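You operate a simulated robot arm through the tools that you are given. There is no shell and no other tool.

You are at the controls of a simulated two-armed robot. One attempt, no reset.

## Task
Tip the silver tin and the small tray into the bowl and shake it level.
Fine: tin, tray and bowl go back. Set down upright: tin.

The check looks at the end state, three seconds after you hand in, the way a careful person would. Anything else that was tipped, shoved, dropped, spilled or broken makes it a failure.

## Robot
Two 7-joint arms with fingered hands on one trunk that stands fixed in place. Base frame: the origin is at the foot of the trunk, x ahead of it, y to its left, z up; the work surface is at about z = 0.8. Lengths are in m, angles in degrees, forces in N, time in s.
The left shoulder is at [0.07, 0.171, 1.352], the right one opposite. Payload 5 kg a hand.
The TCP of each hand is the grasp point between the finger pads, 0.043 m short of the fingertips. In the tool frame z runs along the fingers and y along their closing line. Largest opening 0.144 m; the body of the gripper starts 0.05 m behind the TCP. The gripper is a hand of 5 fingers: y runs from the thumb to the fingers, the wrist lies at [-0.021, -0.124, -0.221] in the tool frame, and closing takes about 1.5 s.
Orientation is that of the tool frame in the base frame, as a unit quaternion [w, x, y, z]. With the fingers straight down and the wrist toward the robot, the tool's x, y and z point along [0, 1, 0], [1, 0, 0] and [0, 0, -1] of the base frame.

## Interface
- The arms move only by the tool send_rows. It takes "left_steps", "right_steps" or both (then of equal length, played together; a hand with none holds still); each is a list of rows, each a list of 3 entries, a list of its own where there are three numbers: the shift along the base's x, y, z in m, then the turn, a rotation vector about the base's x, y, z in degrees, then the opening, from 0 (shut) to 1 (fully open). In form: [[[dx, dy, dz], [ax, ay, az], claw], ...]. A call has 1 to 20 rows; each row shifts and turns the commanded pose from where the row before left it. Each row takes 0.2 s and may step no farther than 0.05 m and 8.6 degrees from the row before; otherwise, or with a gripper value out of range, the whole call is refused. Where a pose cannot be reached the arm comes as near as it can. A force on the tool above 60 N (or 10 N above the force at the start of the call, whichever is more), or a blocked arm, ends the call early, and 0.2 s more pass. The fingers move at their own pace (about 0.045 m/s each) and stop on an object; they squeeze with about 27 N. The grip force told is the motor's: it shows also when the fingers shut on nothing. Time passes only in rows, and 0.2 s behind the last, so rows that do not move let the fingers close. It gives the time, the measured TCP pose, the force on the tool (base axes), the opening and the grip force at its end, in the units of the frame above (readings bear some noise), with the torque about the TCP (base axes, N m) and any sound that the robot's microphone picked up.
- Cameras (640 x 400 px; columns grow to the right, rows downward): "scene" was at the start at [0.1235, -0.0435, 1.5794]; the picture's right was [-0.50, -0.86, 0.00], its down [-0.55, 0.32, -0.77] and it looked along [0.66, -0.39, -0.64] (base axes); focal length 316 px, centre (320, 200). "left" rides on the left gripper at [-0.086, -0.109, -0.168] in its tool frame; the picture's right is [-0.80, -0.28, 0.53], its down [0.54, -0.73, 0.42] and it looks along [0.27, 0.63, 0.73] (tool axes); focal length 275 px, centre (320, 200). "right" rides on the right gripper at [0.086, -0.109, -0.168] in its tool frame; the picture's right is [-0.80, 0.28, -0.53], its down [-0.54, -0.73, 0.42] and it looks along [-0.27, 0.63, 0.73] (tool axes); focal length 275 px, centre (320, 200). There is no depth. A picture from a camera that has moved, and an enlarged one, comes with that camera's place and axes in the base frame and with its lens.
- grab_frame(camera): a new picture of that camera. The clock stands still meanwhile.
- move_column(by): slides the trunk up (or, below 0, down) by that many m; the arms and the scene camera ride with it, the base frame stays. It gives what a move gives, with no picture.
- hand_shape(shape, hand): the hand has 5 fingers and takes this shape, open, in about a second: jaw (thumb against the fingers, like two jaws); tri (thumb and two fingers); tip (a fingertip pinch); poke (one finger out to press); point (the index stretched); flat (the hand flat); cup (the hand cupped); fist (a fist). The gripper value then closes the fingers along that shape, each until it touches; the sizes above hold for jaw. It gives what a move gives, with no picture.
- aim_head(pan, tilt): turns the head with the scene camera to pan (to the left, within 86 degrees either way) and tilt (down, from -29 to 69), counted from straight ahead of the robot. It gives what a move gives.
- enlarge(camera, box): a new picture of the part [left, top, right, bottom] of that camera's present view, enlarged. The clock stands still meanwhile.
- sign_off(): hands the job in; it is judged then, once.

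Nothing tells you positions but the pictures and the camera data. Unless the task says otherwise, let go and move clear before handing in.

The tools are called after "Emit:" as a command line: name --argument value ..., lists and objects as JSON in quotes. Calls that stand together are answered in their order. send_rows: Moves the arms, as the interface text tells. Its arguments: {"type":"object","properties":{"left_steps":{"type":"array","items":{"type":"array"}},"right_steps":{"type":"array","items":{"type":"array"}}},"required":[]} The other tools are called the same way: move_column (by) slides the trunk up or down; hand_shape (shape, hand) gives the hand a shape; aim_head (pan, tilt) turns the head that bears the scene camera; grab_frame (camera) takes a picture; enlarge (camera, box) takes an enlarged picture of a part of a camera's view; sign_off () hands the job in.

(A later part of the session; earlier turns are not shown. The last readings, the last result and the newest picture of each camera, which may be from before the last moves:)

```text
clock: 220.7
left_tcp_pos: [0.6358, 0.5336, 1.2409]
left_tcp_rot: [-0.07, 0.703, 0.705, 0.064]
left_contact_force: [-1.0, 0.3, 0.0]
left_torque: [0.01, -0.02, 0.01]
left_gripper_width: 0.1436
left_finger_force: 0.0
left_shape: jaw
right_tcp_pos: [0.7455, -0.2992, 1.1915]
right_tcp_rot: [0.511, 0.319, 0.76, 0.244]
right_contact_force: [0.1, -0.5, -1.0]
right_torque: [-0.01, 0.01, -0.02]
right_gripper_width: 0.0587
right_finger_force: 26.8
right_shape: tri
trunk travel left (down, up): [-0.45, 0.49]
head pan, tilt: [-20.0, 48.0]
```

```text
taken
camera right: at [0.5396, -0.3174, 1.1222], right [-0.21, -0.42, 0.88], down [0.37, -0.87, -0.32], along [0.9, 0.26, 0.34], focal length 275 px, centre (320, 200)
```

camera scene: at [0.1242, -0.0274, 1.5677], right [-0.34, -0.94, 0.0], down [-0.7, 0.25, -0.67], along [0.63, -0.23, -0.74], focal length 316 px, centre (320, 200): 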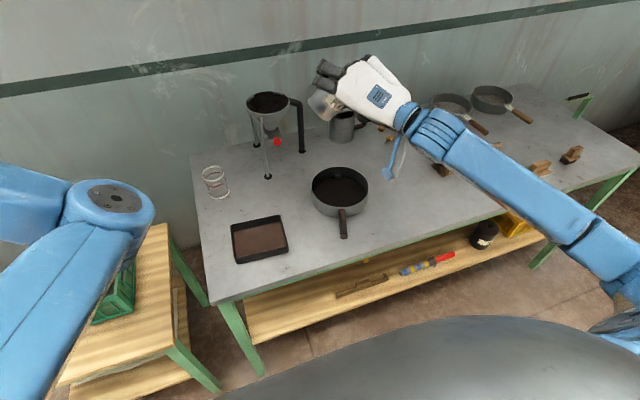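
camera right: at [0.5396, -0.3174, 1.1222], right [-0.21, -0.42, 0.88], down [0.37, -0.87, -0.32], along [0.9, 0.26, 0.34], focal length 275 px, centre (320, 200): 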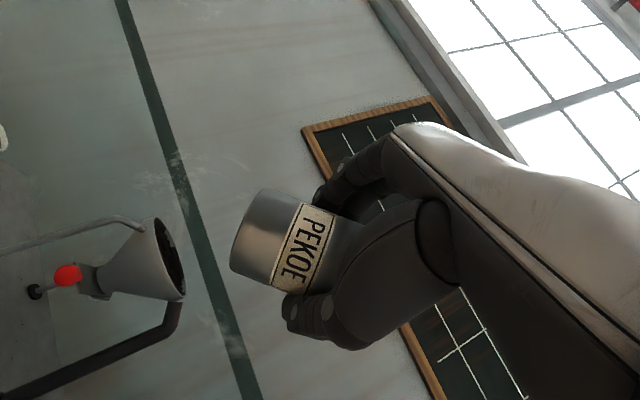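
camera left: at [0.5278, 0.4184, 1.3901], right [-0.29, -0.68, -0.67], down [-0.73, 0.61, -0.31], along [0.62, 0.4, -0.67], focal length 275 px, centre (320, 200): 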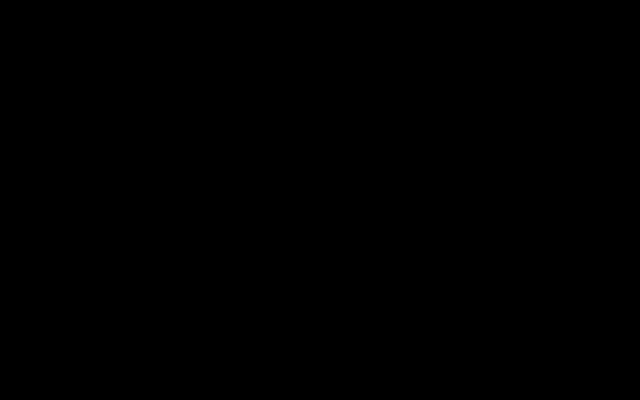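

The pose is exactly as rehearsed, and the tin is tilted about 45° over the bowl's left side. I'll lower toward the bowl without rotating further.

Emit:
send_rows --right_steps '[[[0.0005, 0.005, -0.02], [0, 0, 0], 0], [[0.001, 0.008, -0.03], [0, 0, 0], 0], [[0.001, 0.008, -0.03], [0, 0, 0], 0], [[0, 0, 0], [0, 0, 0], 0]]'

Emit:
send_rows --right_steps '[[[0.001, 0.008, -0.03], [0, 0, 0], 0], [[0.001, 0.008, -0.03], [0, 0, 0], 0], [[0.0005, 0.007, -0.03], [0, 0, 0], 0], [[0, 0, 0], [0, 0, 0], 0]]'

Emit:
enlarge --camera "scene" --box '[250, 70, 450, 250]'

```text
clock: 221.7
left_tcp_pos: [0.6357, 0.5346, 1.2418]
left_tcp_rot: [-0.069, 0.702, 0.705, 0.065]
left_contact_force: [0.1, -0.8, -0.4]
left_torque: [-0.03, -0.03, -0.01]
left_gripper_width: 0.144
left_finger_force: 0.1
left_shape: jaw
right_tcp_pos: [0.7461, -0.279, 1.1105]
right_tcp_rot: [0.511, 0.319, 0.76, 0.243]
right_contact_force: [-0.7, -0.4, -1.8]
right_torque: [-0.01, 0.05, -0.01]
right_gripper_width: 0.0584
right_finger_force: 27.6
right_shape: tri
trunk travel left (down, up): [-0.45, 0.49]
head pan, tilt: [-20.0, 48.0]
```

```text
clock: 222.7
left_tcp_pos: [0.6352, 0.5342, 1.2413]
left_tcp_rot: [-0.069, 0.703, 0.705, 0.065]
left_contact_force: [-0.7, 0.2, -0.8]
left_torque: [-0.01, 0.02, -0.01]
left_gripper_width: 0.1437
left_finger_force: 0.0
left_shape: jaw
right_tcp_pos: [0.7501, -0.2554, 1.0205]
right_tcp_rot: [0.512, 0.319, 0.76, 0.243]
right_contact_force: [0.1, 0.9, -1.7]
right_torque: [0.0, 0.07, -0.02]
right_gripper_width: 0.0586
right_finger_force: 27.4
right_shape: tri
trunk travel left (down, up): [-0.45, 0.49]
head pan, tilt: [-20.0, 48.0]
```

```text
2.22 times, centred on (350, 160) of scene
camera zoom: at [0.1239, -0.0276, 1.5677], right [-0.34, -0.94, 0.0], down [-0.7, 0.25, -0.67], along [0.63, -0.23, -0.74], focal length 701 px, centre (253, 289)
```

zoom: 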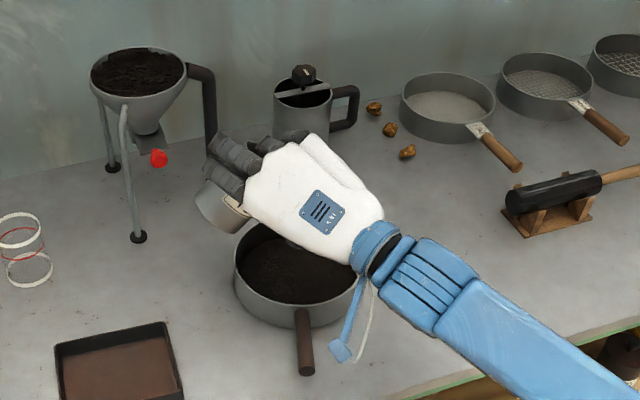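

It's well placed. I'll now roll slowly in half-steps while lowering the last bit, keeping the lip over the bowl.

Emit:
send_rows --right_steps '[[[0.0005, 0.0005, -0.008], [3.38, 0.1, 0.4], 0], [[0.0005, 0.0005, -0.008], [3.38, 0.1, 0.4], 0], [[0, 0, -0.008], [3.37, 0.29, 0.4], 0], [[0, 0, -0.007], [3.37, 0.29, 0.4], 0], [[0, 0, 0], [0, 0, 0], 0]]'

Emit:
send_rows --right_steps '[[[-0.0008, -0.0012, -0.003], [3.35, 0.48, 0.4], 0], [[-0.0008, -0.0013, -0.002], [3.35, 0.48, 0.4], 0], [[-0.0005, -0.0015, 0], [3.32, 0.67, 0.4], 0], [[-0.0005, -0.0015, 0], [3.32, 0.67, 0.4], 0], [[0, 0, 0], [0, 0, 0], 0]]'

Emit:
enlarge --camera "scene" --box '[250, 70, 450, 250]'

Emit:
grab_frame --camera "right"

```text
clock: 223.9
left_tcp_pos: [0.6351, 0.5342, 1.2404]
left_tcp_rot: [-0.069, 0.703, 0.705, 0.065]
left_contact_force: [-1.1, 0.2, -0.3]
left_torque: [0.0, 0.01, 0.02]
left_gripper_width: 0.1437
left_finger_force: 0.0
left_shape: jaw
right_tcp_pos: [0.7509, -0.2548, 0.9895]
right_tcp_rot: [0.461, 0.368, 0.734, 0.336]
right_contact_force: [0.5, -0.2, -1.2]
right_torque: [0.0, 0.02, -0.02]
right_gripper_width: 0.0586
right_finger_force: 26.9
right_shape: tri
trunk travel left (down, up): [-0.45, 0.49]
head pan, tilt: [-20.0, 48.0]
```

```text
clock: 225.1
left_tcp_pos: [0.6348, 0.5344, 1.241]
left_tcp_rot: [-0.069, 0.703, 0.705, 0.065]
left_contact_force: [-0.3, 0.7, -0.1]
left_torque: [0.01, 0.04, 0.0]
left_gripper_width: 0.1437
left_finger_force: 0.0
left_shape: jaw
right_tcp_pos: [0.7487, -0.2597, 0.9849]
right_tcp_rot: [0.396, 0.416, 0.704, 0.418]
right_contact_force: [-0.1, -0.1, -1.4]
right_torque: [-0.05, 0.03, 0.0]
right_gripper_width: 0.0585
right_finger_force: 26.7
right_shape: tri
trunk travel left (down, up): [-0.45, 0.49]
head pan, tilt: [-20.0, 48.0]
```

```text
2.22 times, centred on (350, 160) of scene
camera zoom: at [0.124, -0.0275, 1.5677], right [-0.34, -0.94, 0.0], down [-0.7, 0.25, -0.67], along [0.63, -0.23, -0.74], focal length 701 px, centre (253, 289)
```

zoom: 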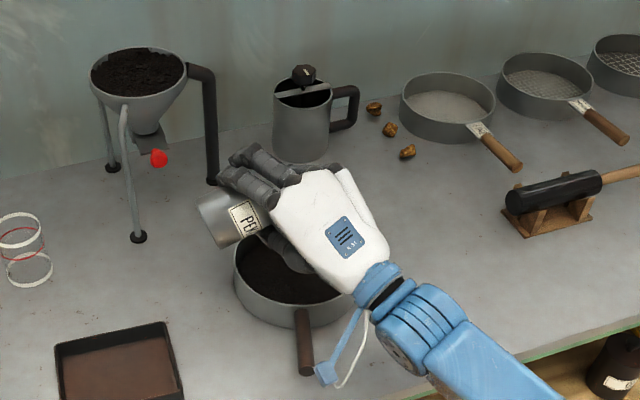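

```text
taken
camera right: at [0.5398, -0.2572, 0.9232], right [-0.14, -0.78, 0.61], down [0.38, -0.61, -0.69], along [0.91, 0.14, 0.38], focal length 275 px, centre (320, 200)
```

right: 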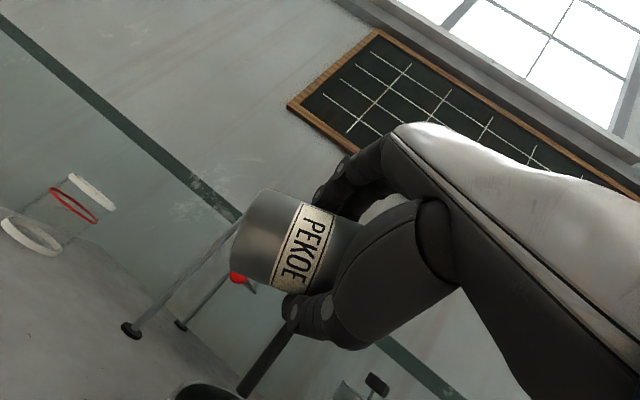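

It's tracking the rehearsal exactly at about 72° of tilt. I'll continue slowly.

Emit:
send_rows --right_steps '[[[-0.0003, -0.0025, 0], [3.28, 0.86, 0.4], 0], [[-0.0003, -0.0025, 0], [3.28, 0.86, 0.4], 0], [[-0.0003, -0.0025, 0], [3.22, 1.04, 0.4], 0], [[-0.0003, -0.0025, 0], [3.22, 1.04, 0.4], 0], [[0, 0, 0], [0, 0, 0], 0]]'

Emit:
enlarge --camera "scene" --box '[270, 110, 410, 250]'

Emit:
send_rows --right_steps '[[[-0.001, -0.003, 0], [3.16, 1.22, 0.4], 0], [[-0.001, -0.003, 0], [3.16, 1.22, 0.4], 0], [[-0.001, -0.003, 0], [3.08, 1.4, 0.4], 0], [[-0.001, -0.003, 0], [3.08, 1.4, 0.4], 0], [[0, 0, 0], [0, 0, 0], 0]]'

Emit:
enlarge --camera "scene" --box '[270, 110, 410, 250]'

```text
clock: 226.3
left_tcp_pos: [0.6344, 0.5361, 1.2409]
left_tcp_rot: [-0.069, 0.702, 0.705, 0.065]
left_contact_force: [-0.2, -0.5, 0.0]
left_torque: [0.01, 0.01, 0.01]
left_gripper_width: 0.1437
left_finger_force: 0.0
left_shape: jaw
right_tcp_pos: [0.747, -0.269, 0.9836]
right_tcp_rot: [0.317, 0.462, 0.671, 0.486]
right_contact_force: [0.0, 0.9, -1.2]
right_torque: [-0.05, 0.03, 0.0]
right_gripper_width: 0.0586
right_finger_force: 26.7
right_shape: tri
trunk travel left (down, up): [-0.45, 0.49]
head pan, tilt: [-20.0, 48.0]
```

```text
2.86 times, centred on (340, 180) of scene
camera zoom: at [0.1241, -0.0274, 1.5677], right [-0.34, -0.94, 0.0], down [-0.7, 0.25, -0.67], along [0.63, -0.23, -0.74], focal length 901 px, centre (263, 257)
```

zoom: 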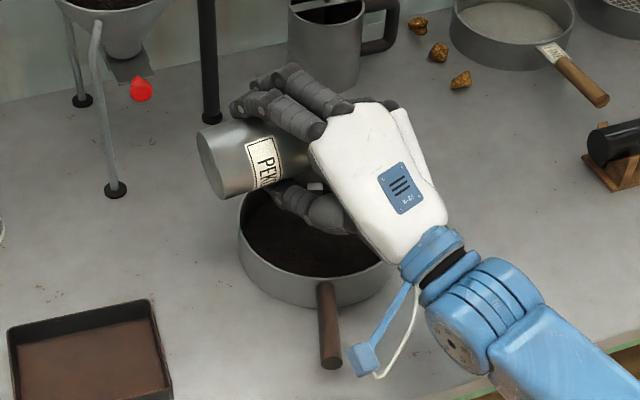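

```text
clock: 227.5
left_tcp_pos: [0.6351, 0.5345, 1.2412]
left_tcp_rot: [-0.069, 0.703, 0.705, 0.066]
left_contact_force: [-0.3, -0.4, -0.7]
left_torque: [-0.01, -0.05, -0.02]
left_gripper_width: 0.1438
left_finger_force: 0.0
left_shape: jaw
right_tcp_pos: [0.7438, -0.2806, 0.986]
right_tcp_rot: [0.227, 0.506, 0.634, 0.539]
right_contact_force: [0.1, -0.6, -1.4]
right_torque: [-0.04, 0.01, -0.02]
right_gripper_width: 0.0589
right_finger_force: 27.3
right_shape: tri
trunk travel left (down, up): [-0.45, 0.49]
head pan, tilt: [-20.0, 48.0]
```

```text
2.86 times, centred on (340, 180) of scene
camera zoom: at [0.1241, -0.0274, 1.5677], right [-0.34, -0.94, 0.0], down [-0.7, 0.25, -0.67], along [0.63, -0.23, -0.74], focal length 901 px, centre (263, 257)
```

zoom: 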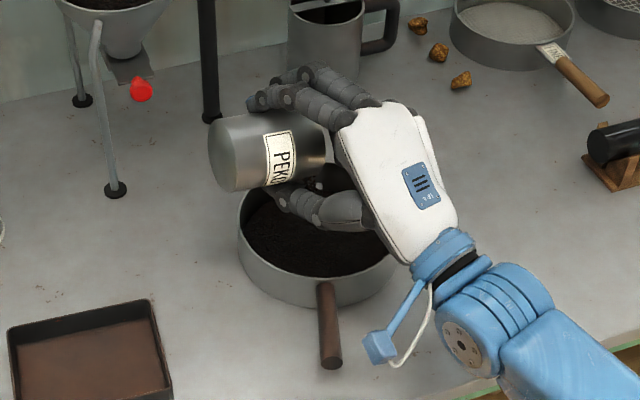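

The tin is about horizontal with its mouth over the bowl. I'll continue tipping slowly.

Emit:
send_rows --right_steps '[[[0.0005, -0.003, 0], [3.0, 1.57, 0.4], 0], [[0.0005, -0.003, 0], [3.0, 1.57, 0.4], 0], [[0.0005, -0.003, 0], [2.9, 1.74, 0.4], 0], [[0.0005, -0.003, 0], [2.9, 1.74, 0.4], 0], [[0, 0, 0], [0, 0, 0], 0]]'

Emit:
enlarge --camera "scene" --box '[270, 110, 410, 250]'

Emit:
send_rows --right_steps '[[[0.0008, -0.003, 0], [2.8, 1.9, 0.4], 0], [[0.0008, -0.003, 0], [2.8, 1.9, 0.4], 0], [[0.0008, -0.003, 0], [2.69, 2.06, 0.4], 0], [[0.0008, -0.003, 0], [2.69, 2.06, 0.4], 0], [[0, 0, 0], [0, 0, 0], 0]]'

Emit:
enlarge --camera "scene" --box '[270, 110, 410, 250]'

```text
clock: 228.7
left_tcp_pos: [0.6358, 0.5349, 1.2417]
left_tcp_rot: [-0.07, 0.702, 0.705, 0.066]
left_contact_force: [-0.2, -0.3, 1.1]
left_torque: [-0.02, -0.02, 0.03]
left_gripper_width: 0.1439
left_finger_force: 0.1
left_shape: jaw
right_tcp_pos: [0.7455, -0.2945, 0.9848]
right_tcp_rot: [0.13, 0.549, 0.594, 0.574]
right_contact_force: [0.0, 0.0, -1.3]
right_torque: [0.0, 0.01, 0.04]
right_gripper_width: 0.0585
right_finger_force: 27.1
right_shape: tri
trunk travel left (down, up): [-0.45, 0.49]
head pan, tilt: [-20.0, 48.0]
```

```text
2.86 times, centred on (340, 180) of scene
camera zoom: at [0.124, -0.0274, 1.5677], right [-0.34, -0.94, 0.0], down [-0.7, 0.25, -0.67], along [0.63, -0.23, -0.74], focal length 901 px, centre (263, 257)
```

zoom: 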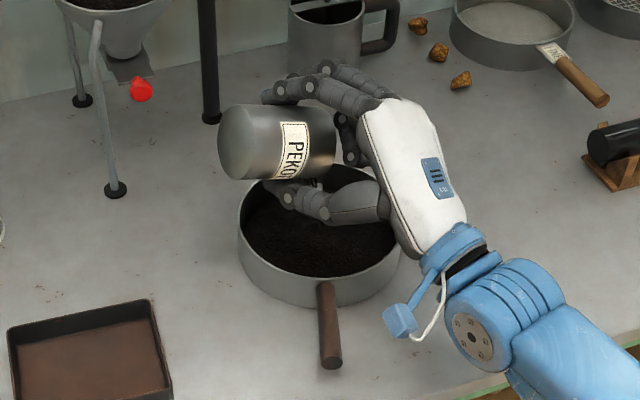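

```text
clock: 229.9
left_tcp_pos: [0.6339, 0.5351, 1.2412]
left_tcp_rot: [-0.07, 0.703, 0.705, 0.066]
left_contact_force: [0.2, 0.3, 0.3]
left_torque: [0.02, 0.0, -0.02]
left_gripper_width: 0.1437
left_finger_force: 0.0
left_shape: jaw
right_tcp_pos: [0.7502, -0.3055, 0.9836]
right_tcp_rot: [0.027, 0.588, 0.552, 0.591]
right_contact_force: [-0.3, 0.8, -1.3]
right_torque: [-0.02, 0.01, 0.05]
right_gripper_width: 0.0586
right_finger_force: 26.3
right_shape: tri
trunk travel left (down, up): [-0.45, 0.49]
head pan, tilt: [-20.0, 48.0]
```

```text
2.86 times, centred on (340, 180) of scene
camera zoom: at [0.124, -0.0274, 1.5677], right [-0.34, -0.94, 0.0], down [-0.7, 0.25, -0.67], along [0.63, -0.23, -0.74], focal length 901 px, centre (263, 257)
```

zoom: 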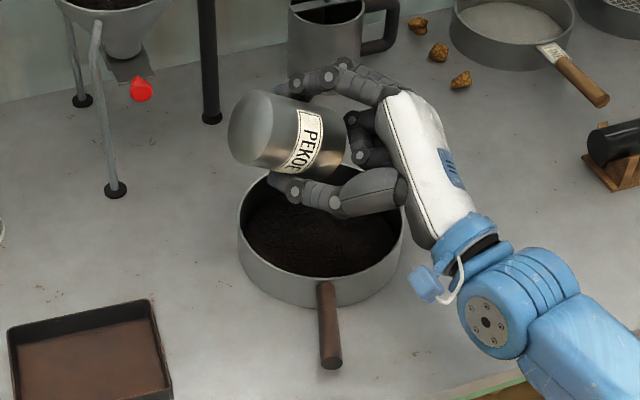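

The bowl is filling and nothing is going outside. I'll tip further to empty it.

Emit:
send_rows --right_steps '[[[0.0008, -0.0035, 0], [2.57, 2.2, 0.4], 0], [[0.0008, -0.0035, 0], [2.57, 2.2, 0.4], 0], [[0.0008, -0.0035, 0], [2.44, 2.35, 0.4], 0], [[0.0008, -0.0035, 0], [2.44, 2.35, 0.4], 0], [[0, 0, 0], [0, 0, 0], 0]]'

Emit:
send_rows --right_steps '[[[0.0005, -0.002, 0], [2.3, 2.48, 0.4], 0], [[0.0005, -0.002, 0], [2.3, 2.48, 0.4], 0], [[0.0005, -0.002, 0], [2.16, 2.61, 0.4], 0], [[0.0005, -0.002, 0], [2.16, 2.61, 0.4], 0], [[0, 0, 0], [0, 0, 0], 0], [[0, 0, 0], [0, 0, 0], 0]]'

Emit:
enlarge --camera "scene" --box '[270, 110, 410, 250]'

Emit:
grab_frame --camera "right"

```text
clock: 231.1
left_tcp_pos: [0.6351, 0.5344, 1.2414]
left_tcp_rot: [-0.07, 0.702, 0.705, 0.065]
left_contact_force: [0.8, -0.1, 0.2]
left_torque: [0.03, 0.03, 0.01]
left_gripper_width: 0.1438
left_finger_force: 0.0
left_shape: jaw
right_tcp_pos: [0.7509, -0.3195, 0.9838]
right_tcp_rot: [-0.076, 0.625, 0.507, 0.589]
right_contact_force: [0.6, -0.5, -0.6]
right_torque: [-0.02, 0.02, 0.04]
right_gripper_width: 0.0585
right_finger_force: 26.9
right_shape: tri
trunk travel left (down, up): [-0.45, 0.49]
head pan, tilt: [-20.0, 48.0]
```

```text
clock: 232.5
left_tcp_pos: [0.6338, 0.5349, 1.2417]
left_tcp_rot: [-0.069, 0.703, 0.705, 0.066]
left_contact_force: [0.6, 0.4, -0.5]
left_torque: [-0.01, -0.03, 0.01]
left_gripper_width: 0.1439
left_finger_force: 0.0
left_shape: jaw
right_tcp_pos: [0.7544, -0.3285, 0.9829]
right_tcp_rot: [-0.177, 0.66, 0.459, 0.568]
right_contact_force: [-0.6, 0.8, -0.8]
right_torque: [0.01, 0.04, -0.06]
right_gripper_width: 0.0586
right_finger_force: 27.3
right_shape: tri
trunk travel left (down, up): [-0.45, 0.49]
head pan, tilt: [-20.0, 48.0]
```

```text
2.86 times, centred on (340, 180) of scene
camera zoom: at [0.124, -0.0275, 1.5677], right [-0.34, -0.94, 0.0], down [-0.7, 0.25, -0.67], along [0.63, -0.23, -0.74], focal length 901 px, centre (263, 257)
```

zoom: 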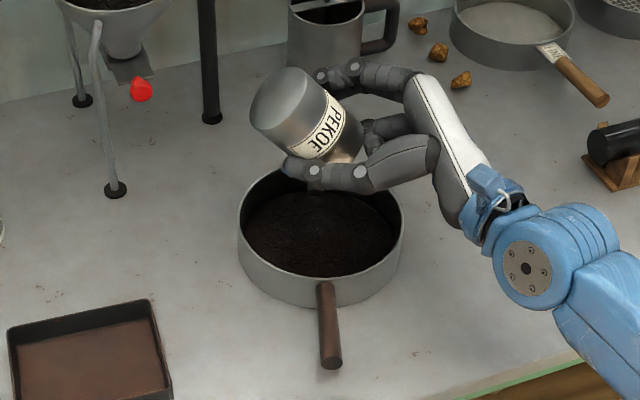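

```text
taken
camera right: at [0.5624, -0.3631, 1.0809], right [-0.03, -0.87, -0.49], down [-0.3, 0.47, -0.83], along [0.95, 0.12, -0.28], focal length 275 px, centre (320, 200)
```

right: 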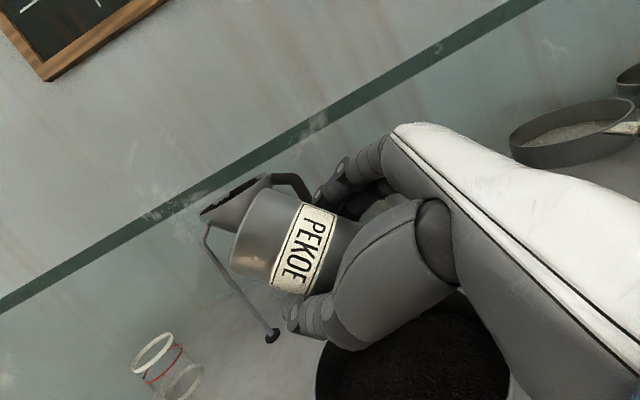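

The tin is fully tipped and the bench is clean. I'll tap it gently up and down over the bowl to drop the last leaves.

Emit:
send_rows --right_steps '[[[0, 0, 0.006], [0, 0, 0], 0], [[0, 0, -0.006], [0, 0, 0], 0], [[0, 0, 0.006], [0, 0, 0], 0], [[0, 0, -0.006], [0, 0, 0], 0], [[0, 0, 0.006], [0, 0, 0], 0], [[0, 0, -0.006], [0, 0, 0], 0], [[0, 0, 0], [0, 0, 0], 0], [[0, 0, 0], [0, 0, 0], 0]]'

Emit:
enlarge --camera "scene" --box '[290, 160, 410, 250]'

```text
clock: 234.3
left_tcp_pos: [0.6354, 0.5353, 1.2422]
left_tcp_rot: [-0.069, 0.703, 0.705, 0.065]
left_contact_force: [0.3, -0.5, -0.5]
left_torque: [0.02, 0.0, -0.01]
left_gripper_width: 0.1438
left_finger_force: 0.0
left_shape: jaw
right_tcp_pos: [0.7531, -0.3282, 0.985]
right_tcp_rot: [-0.177, 0.66, 0.459, 0.568]
right_contact_force: [-0.3, 0.6, -0.6]
right_torque: [-0.01, -0.01, 0.01]
right_gripper_width: 0.0584
right_finger_force: 27.2
right_shape: tri
trunk travel left (down, up): [-0.45, 0.49]
head pan, tilt: [-20.0, 48.0]
```

```text
4.44 times, centred on (350, 205) of scene
camera zoom: at [0.1239, -0.0274, 1.5677], right [-0.34, -0.94, 0.0], down [-0.7, 0.25, -0.67], along [0.63, -0.23, -0.74], focal length 1402 px, centre (187, 178)
```

zoom: 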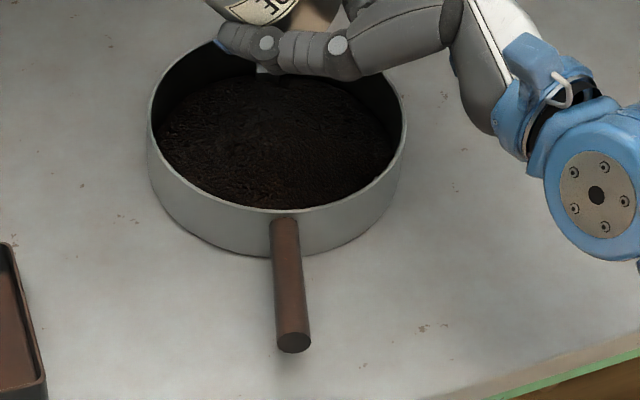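

The mound sits entirely inside the bowl. Now I'll reverse the path, rising first, to bring the tin upright again.

Emit:
send_rows --right_steps '[[[0, 0, 0.02], [0, 0, 0], 0], [[0, 0, 0.03], [0, 0, 0], 0], [[-0.0006, 0.0018, 0.01], [-4.32, -5.22, -0.79], 0], [[-0.0006, 0.0018, 0.01], [-4.61, -4.96, -0.79], 0], [[-0.0006, 0.0018, 0.01], [-4.88, -4.69, -0.79], 0], [[-0.0006, 0.0018, 0.01], [-5.14, -4.41, -0.79], 0], [[0, 0, 0], [0, 0, 0], 0]]'

Emit:
send_rows --right_steps '[[[-0.0006, 0.0018, 0.01], [-5.38, -4.11, -0.79], 0], [[-0.0006, 0.0018, 0.01], [-5.61, -3.8, -0.79], 0], [[-0.0006, 0.0018, 0.01], [-5.81, -3.48, -0.79], 0], [[-0.0006, 0.0018, 0.01], [-6.0, -3.14, -0.79], 0], [[0, 0, 0], [0, 0, 0], 0]]'

Emit:
send_rows --right_steps '[[[-0.0006, 0.0018, 0.01], [-6.17, -2.8, -0.79], 0], [[-0.0006, 0.0018, 0.01], [-6.32, -2.44, -0.79], 0], [[-0.0006, 0.0018, 0.01], [-6.44, -2.08, -0.79], 0], [[-0.0006, 0.0018, 0.01], [-6.55, -1.71, -0.79], 0], [[0, 0, 0], [0, 0, 0], 0]]'

Emit:
send_rows --right_steps '[[[-0.0006, 0.0018, 0.01], [-6.64, -1.34, -0.79], 0], [[-0.0006, 0.0018, 0.01], [-6.7, -0.95, -0.79], 0], [[-0.0006, 0.0018, 0.01], [-6.75, -0.58, -0.79], 0], [[-0.0006, 0.0018, 0.01], [-6.77, -0.19, -0.79], 0], [[0, 0, 0], [0, 0, 0], 0]]'

Emit:
grab_frame --camera "scene"

Emit:
grab_frame --camera "right"

```text
clock: 235.9
left_tcp_pos: [0.6356, 0.5345, 1.2416]
left_tcp_rot: [-0.069, 0.703, 0.705, 0.065]
left_contact_force: [-0.6, -0.6, 0.3]
left_torque: [0.0, 0.02, -0.01]
left_gripper_width: 0.1438
left_finger_force: 0.0
left_shape: jaw
right_tcp_pos: [0.7514, -0.3203, 1.0752]
right_tcp_rot: [0.027, 0.587, 0.552, 0.591]
right_contact_force: [-0.3, 0.1, -1.3]
right_torque: [-0.07, 0.02, -0.01]
right_gripper_width: 0.0584
right_finger_force: 26.6
right_shape: tri
trunk travel left (down, up): [-0.45, 0.49]
head pan, tilt: [-20.0, 48.0]
```

```text
clock: 237.1
left_tcp_pos: [0.6351, 0.5344, 1.2406]
left_tcp_rot: [-0.069, 0.703, 0.705, 0.066]
left_contact_force: [0.9, -1.0, -0.6]
left_torque: [0.05, 0.03, 0.01]
left_gripper_width: 0.1438
left_finger_force: 0.0
left_shape: jaw
right_tcp_pos: [0.7484, -0.3137, 1.1137]
right_tcp_rot: [0.227, 0.505, 0.635, 0.539]
right_contact_force: [0.0, -1.0, -1.2]
right_torque: [-0.02, 0.0, -0.02]
right_gripper_width: 0.0585
right_finger_force: 26.5
right_shape: tri
trunk travel left (down, up): [-0.45, 0.49]
head pan, tilt: [-20.0, 48.0]
```

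```text
clock: 238.3
left_tcp_pos: [0.6364, 0.5345, 1.2417]
left_tcp_rot: [-0.07, 0.703, 0.705, 0.065]
left_contact_force: [0.3, 0.8, 0.3]
left_torque: [-0.03, -0.01, 0.02]
left_gripper_width: 0.1437
left_finger_force: 0.1
left_shape: jaw
right_tcp_pos: [0.7478, -0.3054, 1.1537]
right_tcp_rot: [0.395, 0.414, 0.706, 0.418]
right_contact_force: [1.2, 0.4, -0.5]
right_torque: [0.01, 0.05, 0.02]
right_gripper_width: 0.0582
right_finger_force: 26.8
right_shape: tri
trunk travel left (down, up): [-0.45, 0.49]
head pan, tilt: [-20.0, 48.0]
```

```text
clock: 239.5
left_tcp_pos: [0.636, 0.535, 1.2417]
left_tcp_rot: [-0.071, 0.703, 0.705, 0.064]
left_contact_force: [0.7, 0.0, 0.0]
left_torque: [0.02, 0.01, 0.01]
left_gripper_width: 0.1438
left_finger_force: 0.1
left_shape: jaw
right_tcp_pos: [0.7455, -0.2996, 1.1939]
right_tcp_rot: [0.51, 0.318, 0.762, 0.242]
right_contact_force: [-0.1, -0.1, -1.1]
right_torque: [-0.02, 0.05, -0.01]
right_gripper_width: 0.0585
right_finger_force: 26.9
right_shape: tri
trunk travel left (down, up): [-0.45, 0.49]
head pan, tilt: [-20.0, 48.0]
```

```text
taken
camera scene: at [0.1242, -0.0277, 1.5677], right [-0.34, -0.94, 0.0], down [-0.7, 0.25, -0.67], along [0.63, -0.23, -0.74], focal length 316 px, centre (320, 200)
```

scene: 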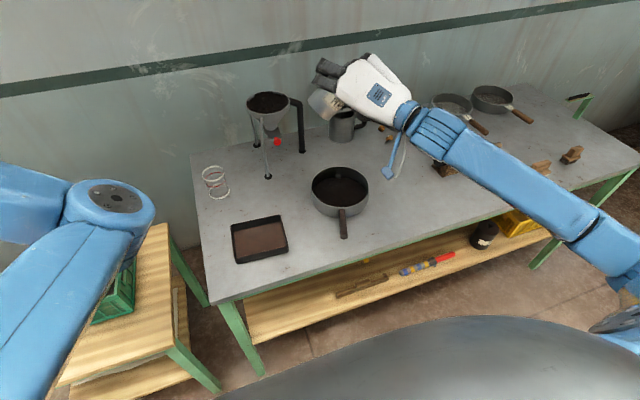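

```text
taken
camera right: at [0.5387, -0.3167, 1.126], right [-0.21, -0.41, 0.89], down [0.37, -0.87, -0.32], along [0.9, 0.26, 0.34], focal length 275 px, centre (320, 200)
```

right: 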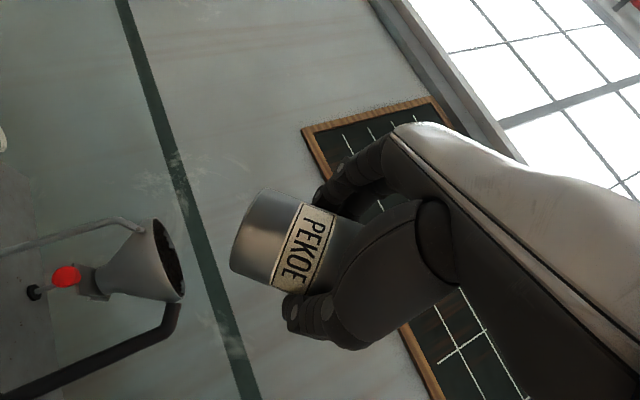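

I'm back at the transfer pose. Now I'll return the tin to above its original spot, reversing the verified leg.

Emit:
send_rows --right_steps '[[[-0.007, -0.02, -0.01], [-5.5, 1.19, -1.79], 0], [[-0.0104, -0.03, -0.018], [-5.5, 1.19, -1.79], 0], [[-0.0104, -0.03, -0.02], [-5.5, 1.19, -1.79], 0], [[-0.0104, -0.03, -0.02], [-5.5, 1.19, -1.79], 0], [[0, 0, 0], [0, 0, 0], 0]]'

Emit:
send_rows --right_steps '[[[-0.0104, -0.03, -0.02], [-5.5, 1.19, -1.79], 0], [[-0.0104, -0.03, -0.02], [-5.5, 1.19, -1.79], 0], [[-0.0104, -0.03, -0.018], [-5.5, 1.19, -1.79], 0], [[-0.0105, -0.0316, -0.018], [-5.5, 1.19, -1.79], 0], [[0, 0, 0], [0, 0, 0], 0]]'

Emit:
aim_head --pan -35 --tilt 48

Emit:
grab_frame --camera "right"

Emit:
grab_frame --camera "scene"

```text
clock: 240.7
left_tcp_pos: [0.6359, 0.5353, 1.2398]
left_tcp_rot: [-0.07, 0.703, 0.704, 0.064]
left_contact_force: [-0.2, 0.5, -0.4]
left_torque: [0.03, 0.01, 0.0]
left_gripper_width: 0.1438
left_finger_force: 0.3
left_shape: jaw
right_tcp_pos: [0.706, -0.4087, 1.1265]
right_tcp_rot: [0.544, 0.271, 0.793, 0.047]
right_contact_force: [0.5, -0.3, -1.0]
right_torque: [0.02, 0.03, -0.01]
right_gripper_width: 0.0584
right_finger_force: 27.1
right_shape: tri
trunk travel left (down, up): [-0.45, 0.49]
head pan, tilt: [-20.0, 48.0]
```

```text
clock: 241.9
left_tcp_pos: [0.6353, 0.5352, 1.2419]
left_tcp_rot: [-0.07, 0.703, 0.705, 0.065]
left_contact_force: [0.9, 0.0, 0.4]
left_torque: [-0.02, 0.02, -0.02]
left_gripper_width: 0.1438
left_finger_force: 0.1
left_shape: jaw
right_tcp_pos: [0.6642, -0.5305, 1.0494]
right_tcp_rot: [0.554, 0.213, 0.791, -0.15]
right_contact_force: [0.7, -0.4, -1.3]
right_torque: [-0.01, 0.02, 0.0]
right_gripper_width: 0.0583
right_finger_force: 26.7
right_shape: tri
trunk travel left (down, up): [-0.45, 0.49]
head pan, tilt: [-20.0, 48.0]
```

```text
clock: 242.7
left_tcp_pos: [0.6364, 0.5342, 1.2419]
left_tcp_rot: [-0.07, 0.703, 0.705, 0.065]
left_contact_force: [-0.1, -0.6, 0.1]
left_torque: [0.01, 0.0, 0.0]
left_gripper_width: 0.1439
left_finger_force: 0.0
left_shape: jaw
right_tcp_pos: [0.6648, -0.5305, 1.0493]
right_tcp_rot: [0.554, 0.213, 0.791, -0.149]
right_contact_force: [-0.2, -0.7, -0.5]
right_torque: [0.02, -0.01, 0.03]
right_gripper_width: 0.0583
right_finger_force: 27.1
right_shape: tri
trunk travel left (down, up): [-0.45, 0.49]
head pan, tilt: [-35.0, 48.0]
```

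```text
taken
camera right: at [0.448, -0.5296, 1.0263], right [-0.06, 0.36, 0.93], down [0.14, -0.92, 0.36], along [0.99, 0.15, 0.0], focal length 275 px, centre (320, 200)
```

right: 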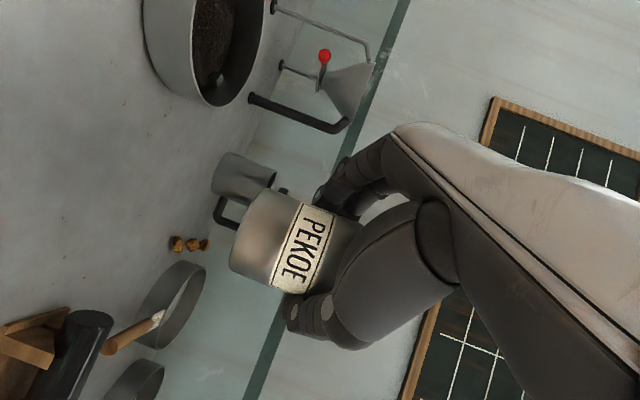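

```text
taken
camera scene: at [0.1145, -0.0458, 1.5677], right [-0.57, -0.82, 0.0], down [-0.61, 0.43, -0.67], along [0.55, -0.38, -0.74], focal length 316 px, centre (320, 200)
```

scene: 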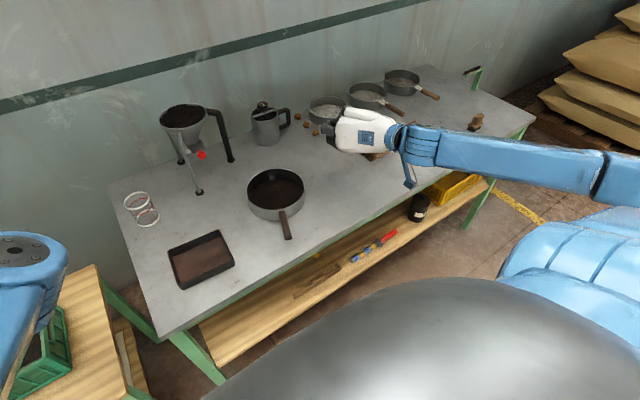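

I'll lower the tin to its place, slowly at the end.

Emit:
send_rows --right_steps '[[[0.0005, -0.0004, -0.025], [0, 0, 0], 0], [[0.0005, -0.0003, -0.035], [0, 0, 0], 0], [[0, 0, -0.035], [0, 0, 0], 0], [[0, 0, -0.035], [0, 0, 0], 0], [[0, 0, -0.025], [0, 0, 0], 0], [[0, 0, -0.012], [0, 0, 0], 0], [[0, 0, -0.008], [0, 0, 0], 0], [[0, 0, -0.004], [0, 0, 0], 0], [[0, 0, 0], [0, 0, 0], 0]]'

Emit:
send_rows --right_steps '[[[0, 0, -0.0015], [0, 0, 0], 0], [[0, 0, 0], [0, 0, 0], 0]]'

Emit:
grab_frame --camera "right"

```text
clock: 244.7
left_tcp_pos: [0.6356, 0.5342, 1.2413]
left_tcp_rot: [-0.069, 0.703, 0.705, 0.065]
left_contact_force: [-0.7, 0.3, -0.1]
left_torque: [0.02, 0.02, 0.0]
left_gripper_width: 0.1438
left_finger_force: 0.0
left_shape: jaw
right_tcp_pos: [0.6648, -0.5312, 0.8709]
right_tcp_rot: [0.554, 0.213, 0.791, -0.15]
right_contact_force: [0.6, 0.5, -1.3]
right_torque: [0.03, 0.01, 0.03]
right_gripper_width: 0.0585
right_finger_force: 27.2
right_shape: tri
trunk travel left (down, up): [-0.45, 0.49]
head pan, tilt: [-35.0, 48.0]
```

```text
clock: 245.3
left_tcp_pos: [0.6355, 0.5343, 1.2406]
left_tcp_rot: [-0.07, 0.702, 0.705, 0.065]
left_contact_force: [-0.3, 0.2, -0.3]
left_torque: [-0.02, 0.0, 0.0]
left_gripper_width: 0.1439
left_finger_force: 0.1
left_shape: jaw
right_tcp_pos: [0.665, -0.5323, 0.8689]
right_tcp_rot: [0.554, 0.213, 0.791, -0.149]
right_contact_force: [0.3, 0.0, -1.3]
right_torque: [0.0, 0.02, -0.01]
right_gripper_width: 0.0586
right_finger_force: 26.8
right_shape: tri
trunk travel left (down, up): [-0.45, 0.49]
head pan, tilt: [-35.0, 48.0]
```

```text
taken
camera right: at [0.4488, -0.531, 0.8462], right [-0.06, 0.36, 0.93], down [0.14, -0.92, 0.37], along [0.99, 0.15, 0.0], focal length 275 px, centre (320, 200)
```

right: 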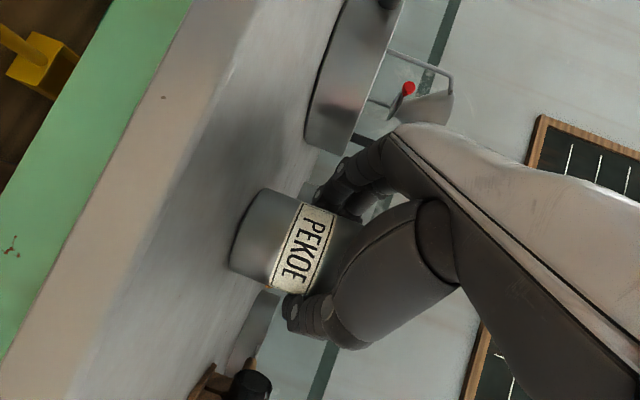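

A millimetre or two further until the bench takes it, then release.

Emit:
send_rows --right_steps '[[[0, 0, -0.001], [0, 0, 0], 0], [[0, 0, 0], [0, 0, 0], 0]]'

Emit:
send_rows --right_steps '[[[0, 0, -0.001], [0, 0, 0], 0], [[0, 0, 0], [0, 0, 0], 0]]'

```text
clock: 245.9
left_tcp_pos: [0.6343, 0.5349, 1.2411]
left_tcp_rot: [-0.069, 0.702, 0.705, 0.065]
left_contact_force: [0.3, 0.8, 0.9]
left_torque: [0.05, -0.04, 0.0]
left_gripper_width: 0.1437
left_finger_force: 0.0
left_shape: jaw
right_tcp_pos: [0.6652, -0.5303, 0.869]
right_tcp_rot: [0.555, 0.213, 0.79, -0.149]
right_contact_force: [1.0, -0.7, 1.1]
right_torque: [-0.01, -0.03, -0.01]
right_gripper_width: 0.0585
right_finger_force: 26.8
right_shape: tri
trunk travel left (down, up): [-0.45, 0.49]
head pan, tilt: [-35.0, 48.0]
```

```text
clock: 246.5
left_tcp_pos: [0.6351, 0.5358, 1.2415]
left_tcp_rot: [-0.069, 0.703, 0.705, 0.065]
left_contact_force: [-0.1, 0.7, 0.2]
left_torque: [0.01, -0.01, 0.03]
left_gripper_width: 0.1439
left_finger_force: 0.1
left_shape: jaw
right_tcp_pos: [0.6648, -0.5309, 0.8686]
right_tcp_rot: [0.555, 0.213, 0.79, -0.15]
right_contact_force: [0.6, -1.4, 3.5]
right_torque: [0.02, -0.17, -0.01]
right_gripper_width: 0.0585
right_finger_force: 27.1
right_shape: tri
trunk travel left (down, up): [-0.45, 0.49]
head pan, tilt: [-35.0, 48.0]
```

The bench has it. I'll open gradually.

Emit:
send_rows --right_steps '[[[0, 0, 0], [0, 0, 0], 0.42], [[0, 0, 0], [0, 0, 0], 0.48], [[0, 0, 0], [0, 0, 0], 0.55], [[0, 0, 0], [0, 0, 0], 0.65], [[0, 0, 0], [0, 0, 0], 0.8], [[0, 0, 0], [0, 0, 0], 1], [[0, 0, 0], [0, 0, 0], 1], [[0, 0, 0], [0, 0, 0], 1], [[0, 0, 0], [0, 0, 0], 1]]'

Emit:
send_rows --right_steps '[[[0, 0, 0.005], [0, 0, 0], 1], [[0, 0, 0.008], [0, 0, 0], 1], [[0, 0, 0.01], [0, 0, 0], 1], [[0, 0, 0], [0, 0, 0], 1]]'

Emit:
grab_frame --camera "right"

```text
clock: 248.5
left_tcp_pos: [0.6343, 0.5337, 1.2417]
left_tcp_rot: [-0.069, 0.703, 0.705, 0.065]
left_contact_force: [-0.1, -0.4, 0.8]
left_torque: [0.01, 0.0, -0.01]
left_gripper_width: 0.1438
left_finger_force: 0.1
left_shape: jaw
right_tcp_pos: [0.6659, -0.5308, 0.8681]
right_tcp_rot: [0.553, 0.214, 0.792, -0.149]
right_contact_force: [-0.7, 0.8, -0.8]
right_torque: [0.0, -0.02, -0.02]
right_gripper_width: 0.1435
right_finger_force: 0.1
right_shape: tri
trunk travel left (down, up): [-0.45, 0.49]
head pan, tilt: [-35.0, 48.0]
```

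```text
clock: 249.5
left_tcp_pos: [0.6358, 0.5348, 1.2417]
left_tcp_rot: [-0.07, 0.703, 0.705, 0.065]
left_contact_force: [-0.2, -0.4, -0.5]
left_torque: [0.0, 0.02, -0.04]
left_gripper_width: 0.1438
left_finger_force: 0.0
left_shape: jaw
right_tcp_pos: [0.6651, -0.5304, 0.8905]
right_tcp_rot: [0.553, 0.214, 0.791, -0.15]
right_contact_force: [0.1, -0.2, 0.5]
right_torque: [0.02, -0.04, 0.0]
right_gripper_width: 0.1436
right_finger_force: 0.1
right_shape: tri
trunk travel left (down, up): [-0.45, 0.49]
head pan, tilt: [-35.0, 48.0]
```

```text
taken
camera right: at [0.4491, -0.5305, 0.867], right [-0.06, 0.36, 0.93], down [0.14, -0.92, 0.37], along [0.99, 0.15, 0.0], focal length 275 px, centre (320, 200)
```

right: 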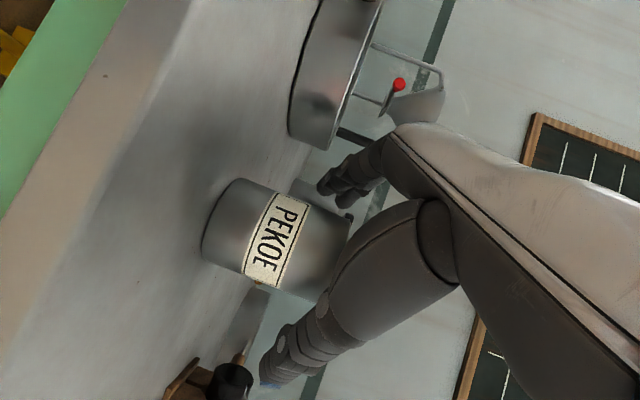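

The tin stays put as the hand rises. I'll lift clear, then go back to the natural pose to inspect the tin and the bowl.

Emit:
send_rows --right_steps '[[[0, 0, 0.02], [0, 0, 0], 1], [[0, 0, 0.035], [0, 0, 0], 1], [[0, 0, 0.04], [0, 0, 0], 1], [[0, 0, 0.04], [0, 0, 0], 1], [[0, 0, 0.04], [0, 0, 0], 1], [[0, 0, 0.04], [0, 0, 0], 1], [[0, 0, 0.04], [0, 0, 0], 1], [[0, 0, 0.04], [0, 0, 0], 1], [[0, 0, 0], [0, 0, 0], 1]]'

Emit:
send_rows --right_steps '[[[-0.004, -0.004, 0], [2.65, 1.52, -2.18], 1], [[-0.004, -0.004, 0], [5.3, 3.04, -4.36], 1], [[-0.004, -0.004, 0], [5.3, 3.04, -4.36], 1], [[-0.004, -0.004, 0], [5.3, 3.04, -4.36], 1], [[0, 0, 0], [0, 0, 0], 1]]'

Emit:
send_rows --right_steps '[[[-0.004, -0.004, 0], [5.3, 3.04, -4.36], 1], [[-0.004, -0.004, 0], [5.3, 3.04, -4.36], 1], [[-0.004, -0.004, 0], [5.3, 3.04, -4.36], 1], [[-0.004, -0.004, 0], [5.3, 3.04, -4.36], 1], [[-0.004, -0.004, 0], [5.3, 3.04, -4.36], 1], [[-0.004, -0.004, 0], [5.3, 3.04, -4.36], 1], [[0, -0.005, 0], [5.3, 3.04, -4.36], 1], [[0, -0.005, 0], [5.3, 3.04, -4.36], 1], [[0, 0, 0], [2.5, 1.4, -2.0], 1], [[0, 0, 0], [0, 0, 0], 1]]'

Emit:
grab_frame --camera "right"

Emit:
enlarge --camera "scene" --box '[320, 150, 376, 206]'

Emit:
enlarge --camera "scene" --box '[230, 140, 370, 250]'

```text
clock: 251.5
left_tcp_pos: [0.6342, 0.5338, 1.2414]
left_tcp_rot: [-0.069, 0.703, 0.705, 0.065]
left_contact_force: [0.7, -0.5, -0.2]
left_torque: [0.03, 0.02, 0.02]
left_gripper_width: 0.1436
left_finger_force: 0.0
left_shape: jaw
right_tcp_pos: [0.6655, -0.5318, 1.185]
right_tcp_rot: [0.554, 0.214, 0.791, -0.15]
right_contact_force: [0.7, 0.4, 0.2]
right_torque: [0.01, -0.03, -0.01]
right_gripper_width: 0.1434
right_finger_force: 0.1
right_shape: tri
trunk travel left (down, up): [-0.45, 0.49]
head pan, tilt: [-35.0, 48.0]
```

```text
clock: 252.7
left_tcp_pos: [0.6353, 0.5342, 1.2418]
left_tcp_rot: [-0.07, 0.703, 0.705, 0.065]
left_contact_force: [-0.2, 0.9, -0.4]
left_torque: [-0.03, -0.04, 0.01]
left_gripper_width: 0.1438
left_finger_force: 0.1
left_shape: jaw
right_tcp_pos: [0.6491, -0.5465, 1.1845]
right_tcp_rot: [0.413, 0.389, 0.816, -0.11]
right_contact_force: [-1.0, 0.3, 0.7]
right_torque: [0.01, -0.01, -0.01]
right_gripper_width: 0.1438
right_finger_force: 0.0
right_shape: tri
trunk travel left (down, up): [-0.45, 0.49]
head pan, tilt: [-35.0, 48.0]
```

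```text
clock: 254.9
left_tcp_pos: [0.6354, 0.5349, 1.2409]
left_tcp_rot: [-0.069, 0.703, 0.705, 0.066]
left_contact_force: [0.3, -1.1, -0.5]
left_torque: [0.0, 0.03, 0.01]
left_gripper_width: 0.144
left_finger_force: 0.0
left_shape: jaw
right_tcp_pos: [0.6246, -0.581, 1.1854]
right_tcp_rot: [-0.002, 0.71, 0.705, 0.001]
right_contact_force: [-1.1, -0.4, 0.1]
right_torque: [0.02, 0.02, -0.02]
right_gripper_width: 0.1435
right_finger_force: 0.0
right_shape: tri
trunk travel left (down, up): [-0.45, 0.49]
head pan, tilt: [-35.0, 48.0]
```

```text
taken
camera right: at [0.5175, -0.4948, 1.3541], right [0.28, -0.8, 0.53], down [-0.73, -0.54, -0.42], along [0.62, -0.27, -0.73], focal length 275 px, centre (320, 200)
```

right: 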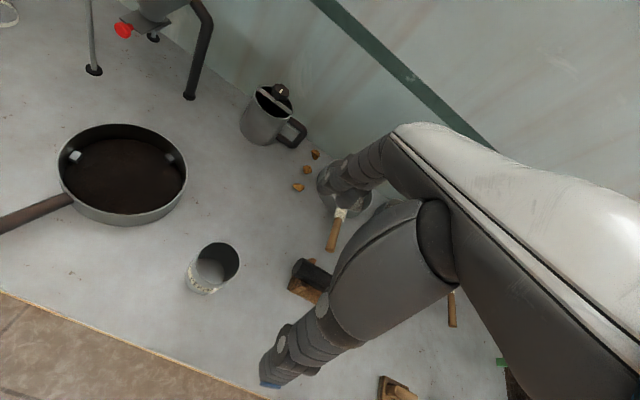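

```text
7.14 times, centred on (348, 178) of scene
camera zoom: at [0.1144, -0.0457, 1.5677], right [-0.57, -0.82, 0.0], down [-0.61, 0.43, -0.67], along [0.55, -0.38, -0.74], focal length 2254 px, centre (120, 357)
```

zoom: 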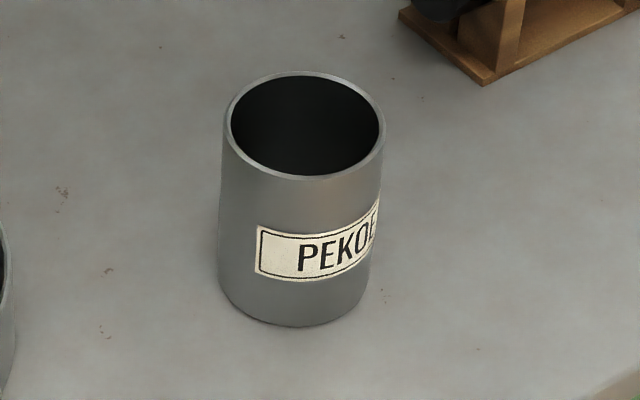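

```text
3.64 times, centred on (300, 195) of scene
camera zoom: at [0.1144, -0.0457, 1.5677], right [-0.57, -0.82, 0.0], down [-0.61, 0.43, -0.67], along [0.55, -0.38, -0.74], focal length 1147 px, centre (393, 218)
```

zoom: 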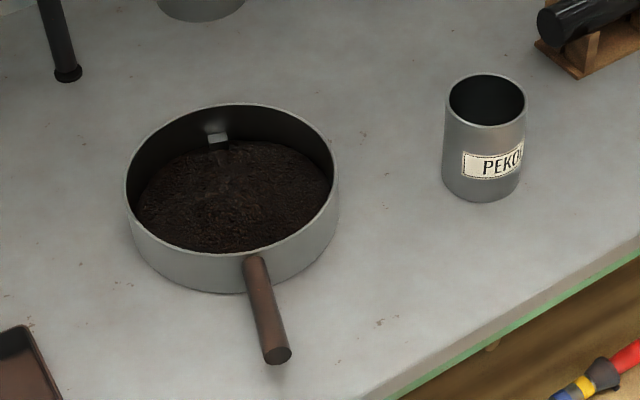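

The tin is empty, upright and within a millimetre of its original place. Next is the bowl: shake it and set it back. I'll take the same reference view as at the start to measure its displacement.

Emit:
aim_head --pan -15 --tilt 50

Emit:
enlarge --camera "scene" --box '[220, 120, 420, 245]'

Emit:
grab_frame --camera "scene"

Emit:
enlarge --camera "right" --box '[0, 100, 220, 300]'

```text
clock: 255.7
left_tcp_pos: [0.635, 0.5341, 1.2415]
left_tcp_rot: [-0.069, 0.703, 0.705, 0.066]
left_contact_force: [-0.7, 0.8, -0.9]
left_torque: [-0.01, -0.01, -0.02]
left_gripper_width: 0.144
left_finger_force: 0.0
left_shape: jaw
right_tcp_pos: [0.6258, -0.582, 1.1856]
right_tcp_rot: [-0.001, 0.708, 0.706, 0.0]
right_contact_force: [0.1, 0.7, -0.5]
right_torque: [0.06, 0.01, -0.03]
right_gripper_width: 0.1436
right_finger_force: 0.1
right_shape: tri
trunk travel left (down, up): [-0.45, 0.49]
head pan, tilt: [-15.0, 50.0]
```

```text
3.20 times, centred on (320, 182) of scene
camera zoom: at [0.1242, -0.0207, 1.565], right [-0.26, -0.97, 0.0], down [-0.74, 0.2, -0.64], along [0.62, -0.17, -0.77], focal length 1010 px, centre (320, 256)
```

zoom: 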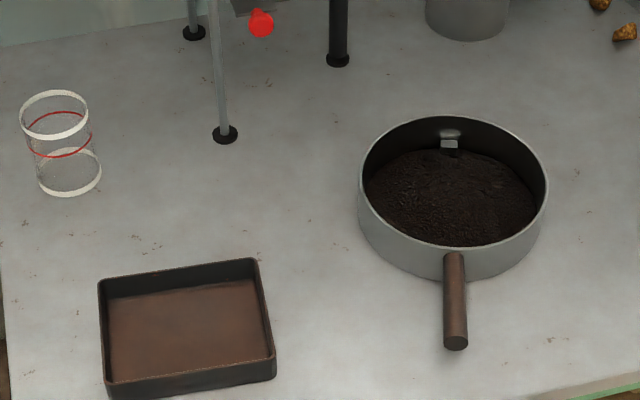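

```text
taken
camera scene: at [0.1242, -0.0207, 1.565], right [-0.26, -0.97, 0.0], down [-0.74, 0.2, -0.64], along [0.62, -0.17, -0.77], focal length 316 px, centre (320, 200)
```

scene: 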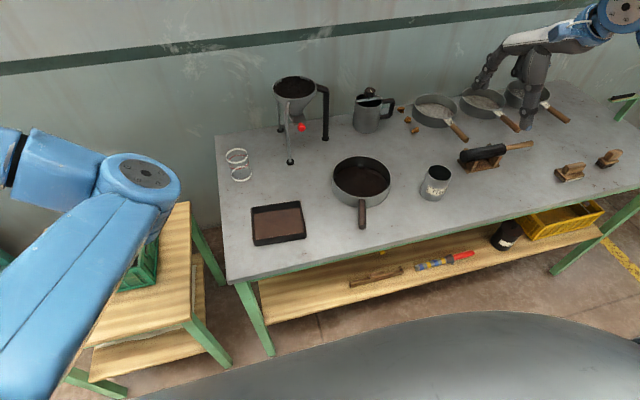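

```text
2.00 times, centred on (110, 200) of right
camera zoom: at [0.5175, -0.4949, 1.3538], right [0.28, -0.8, 0.53], down [-0.73, -0.54, -0.42], along [0.62, -0.27, -0.73], focal length 551 px, centre (740, 200)
```

zoom: 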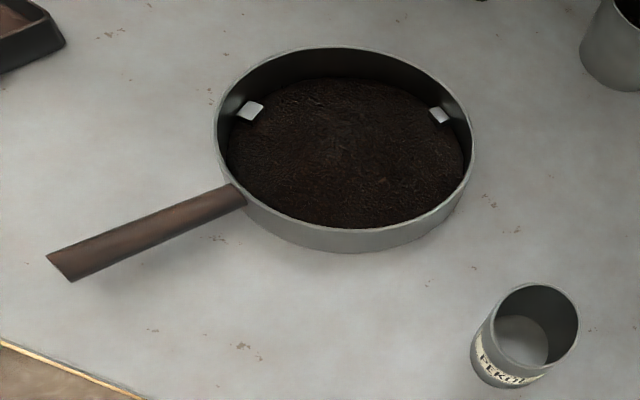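

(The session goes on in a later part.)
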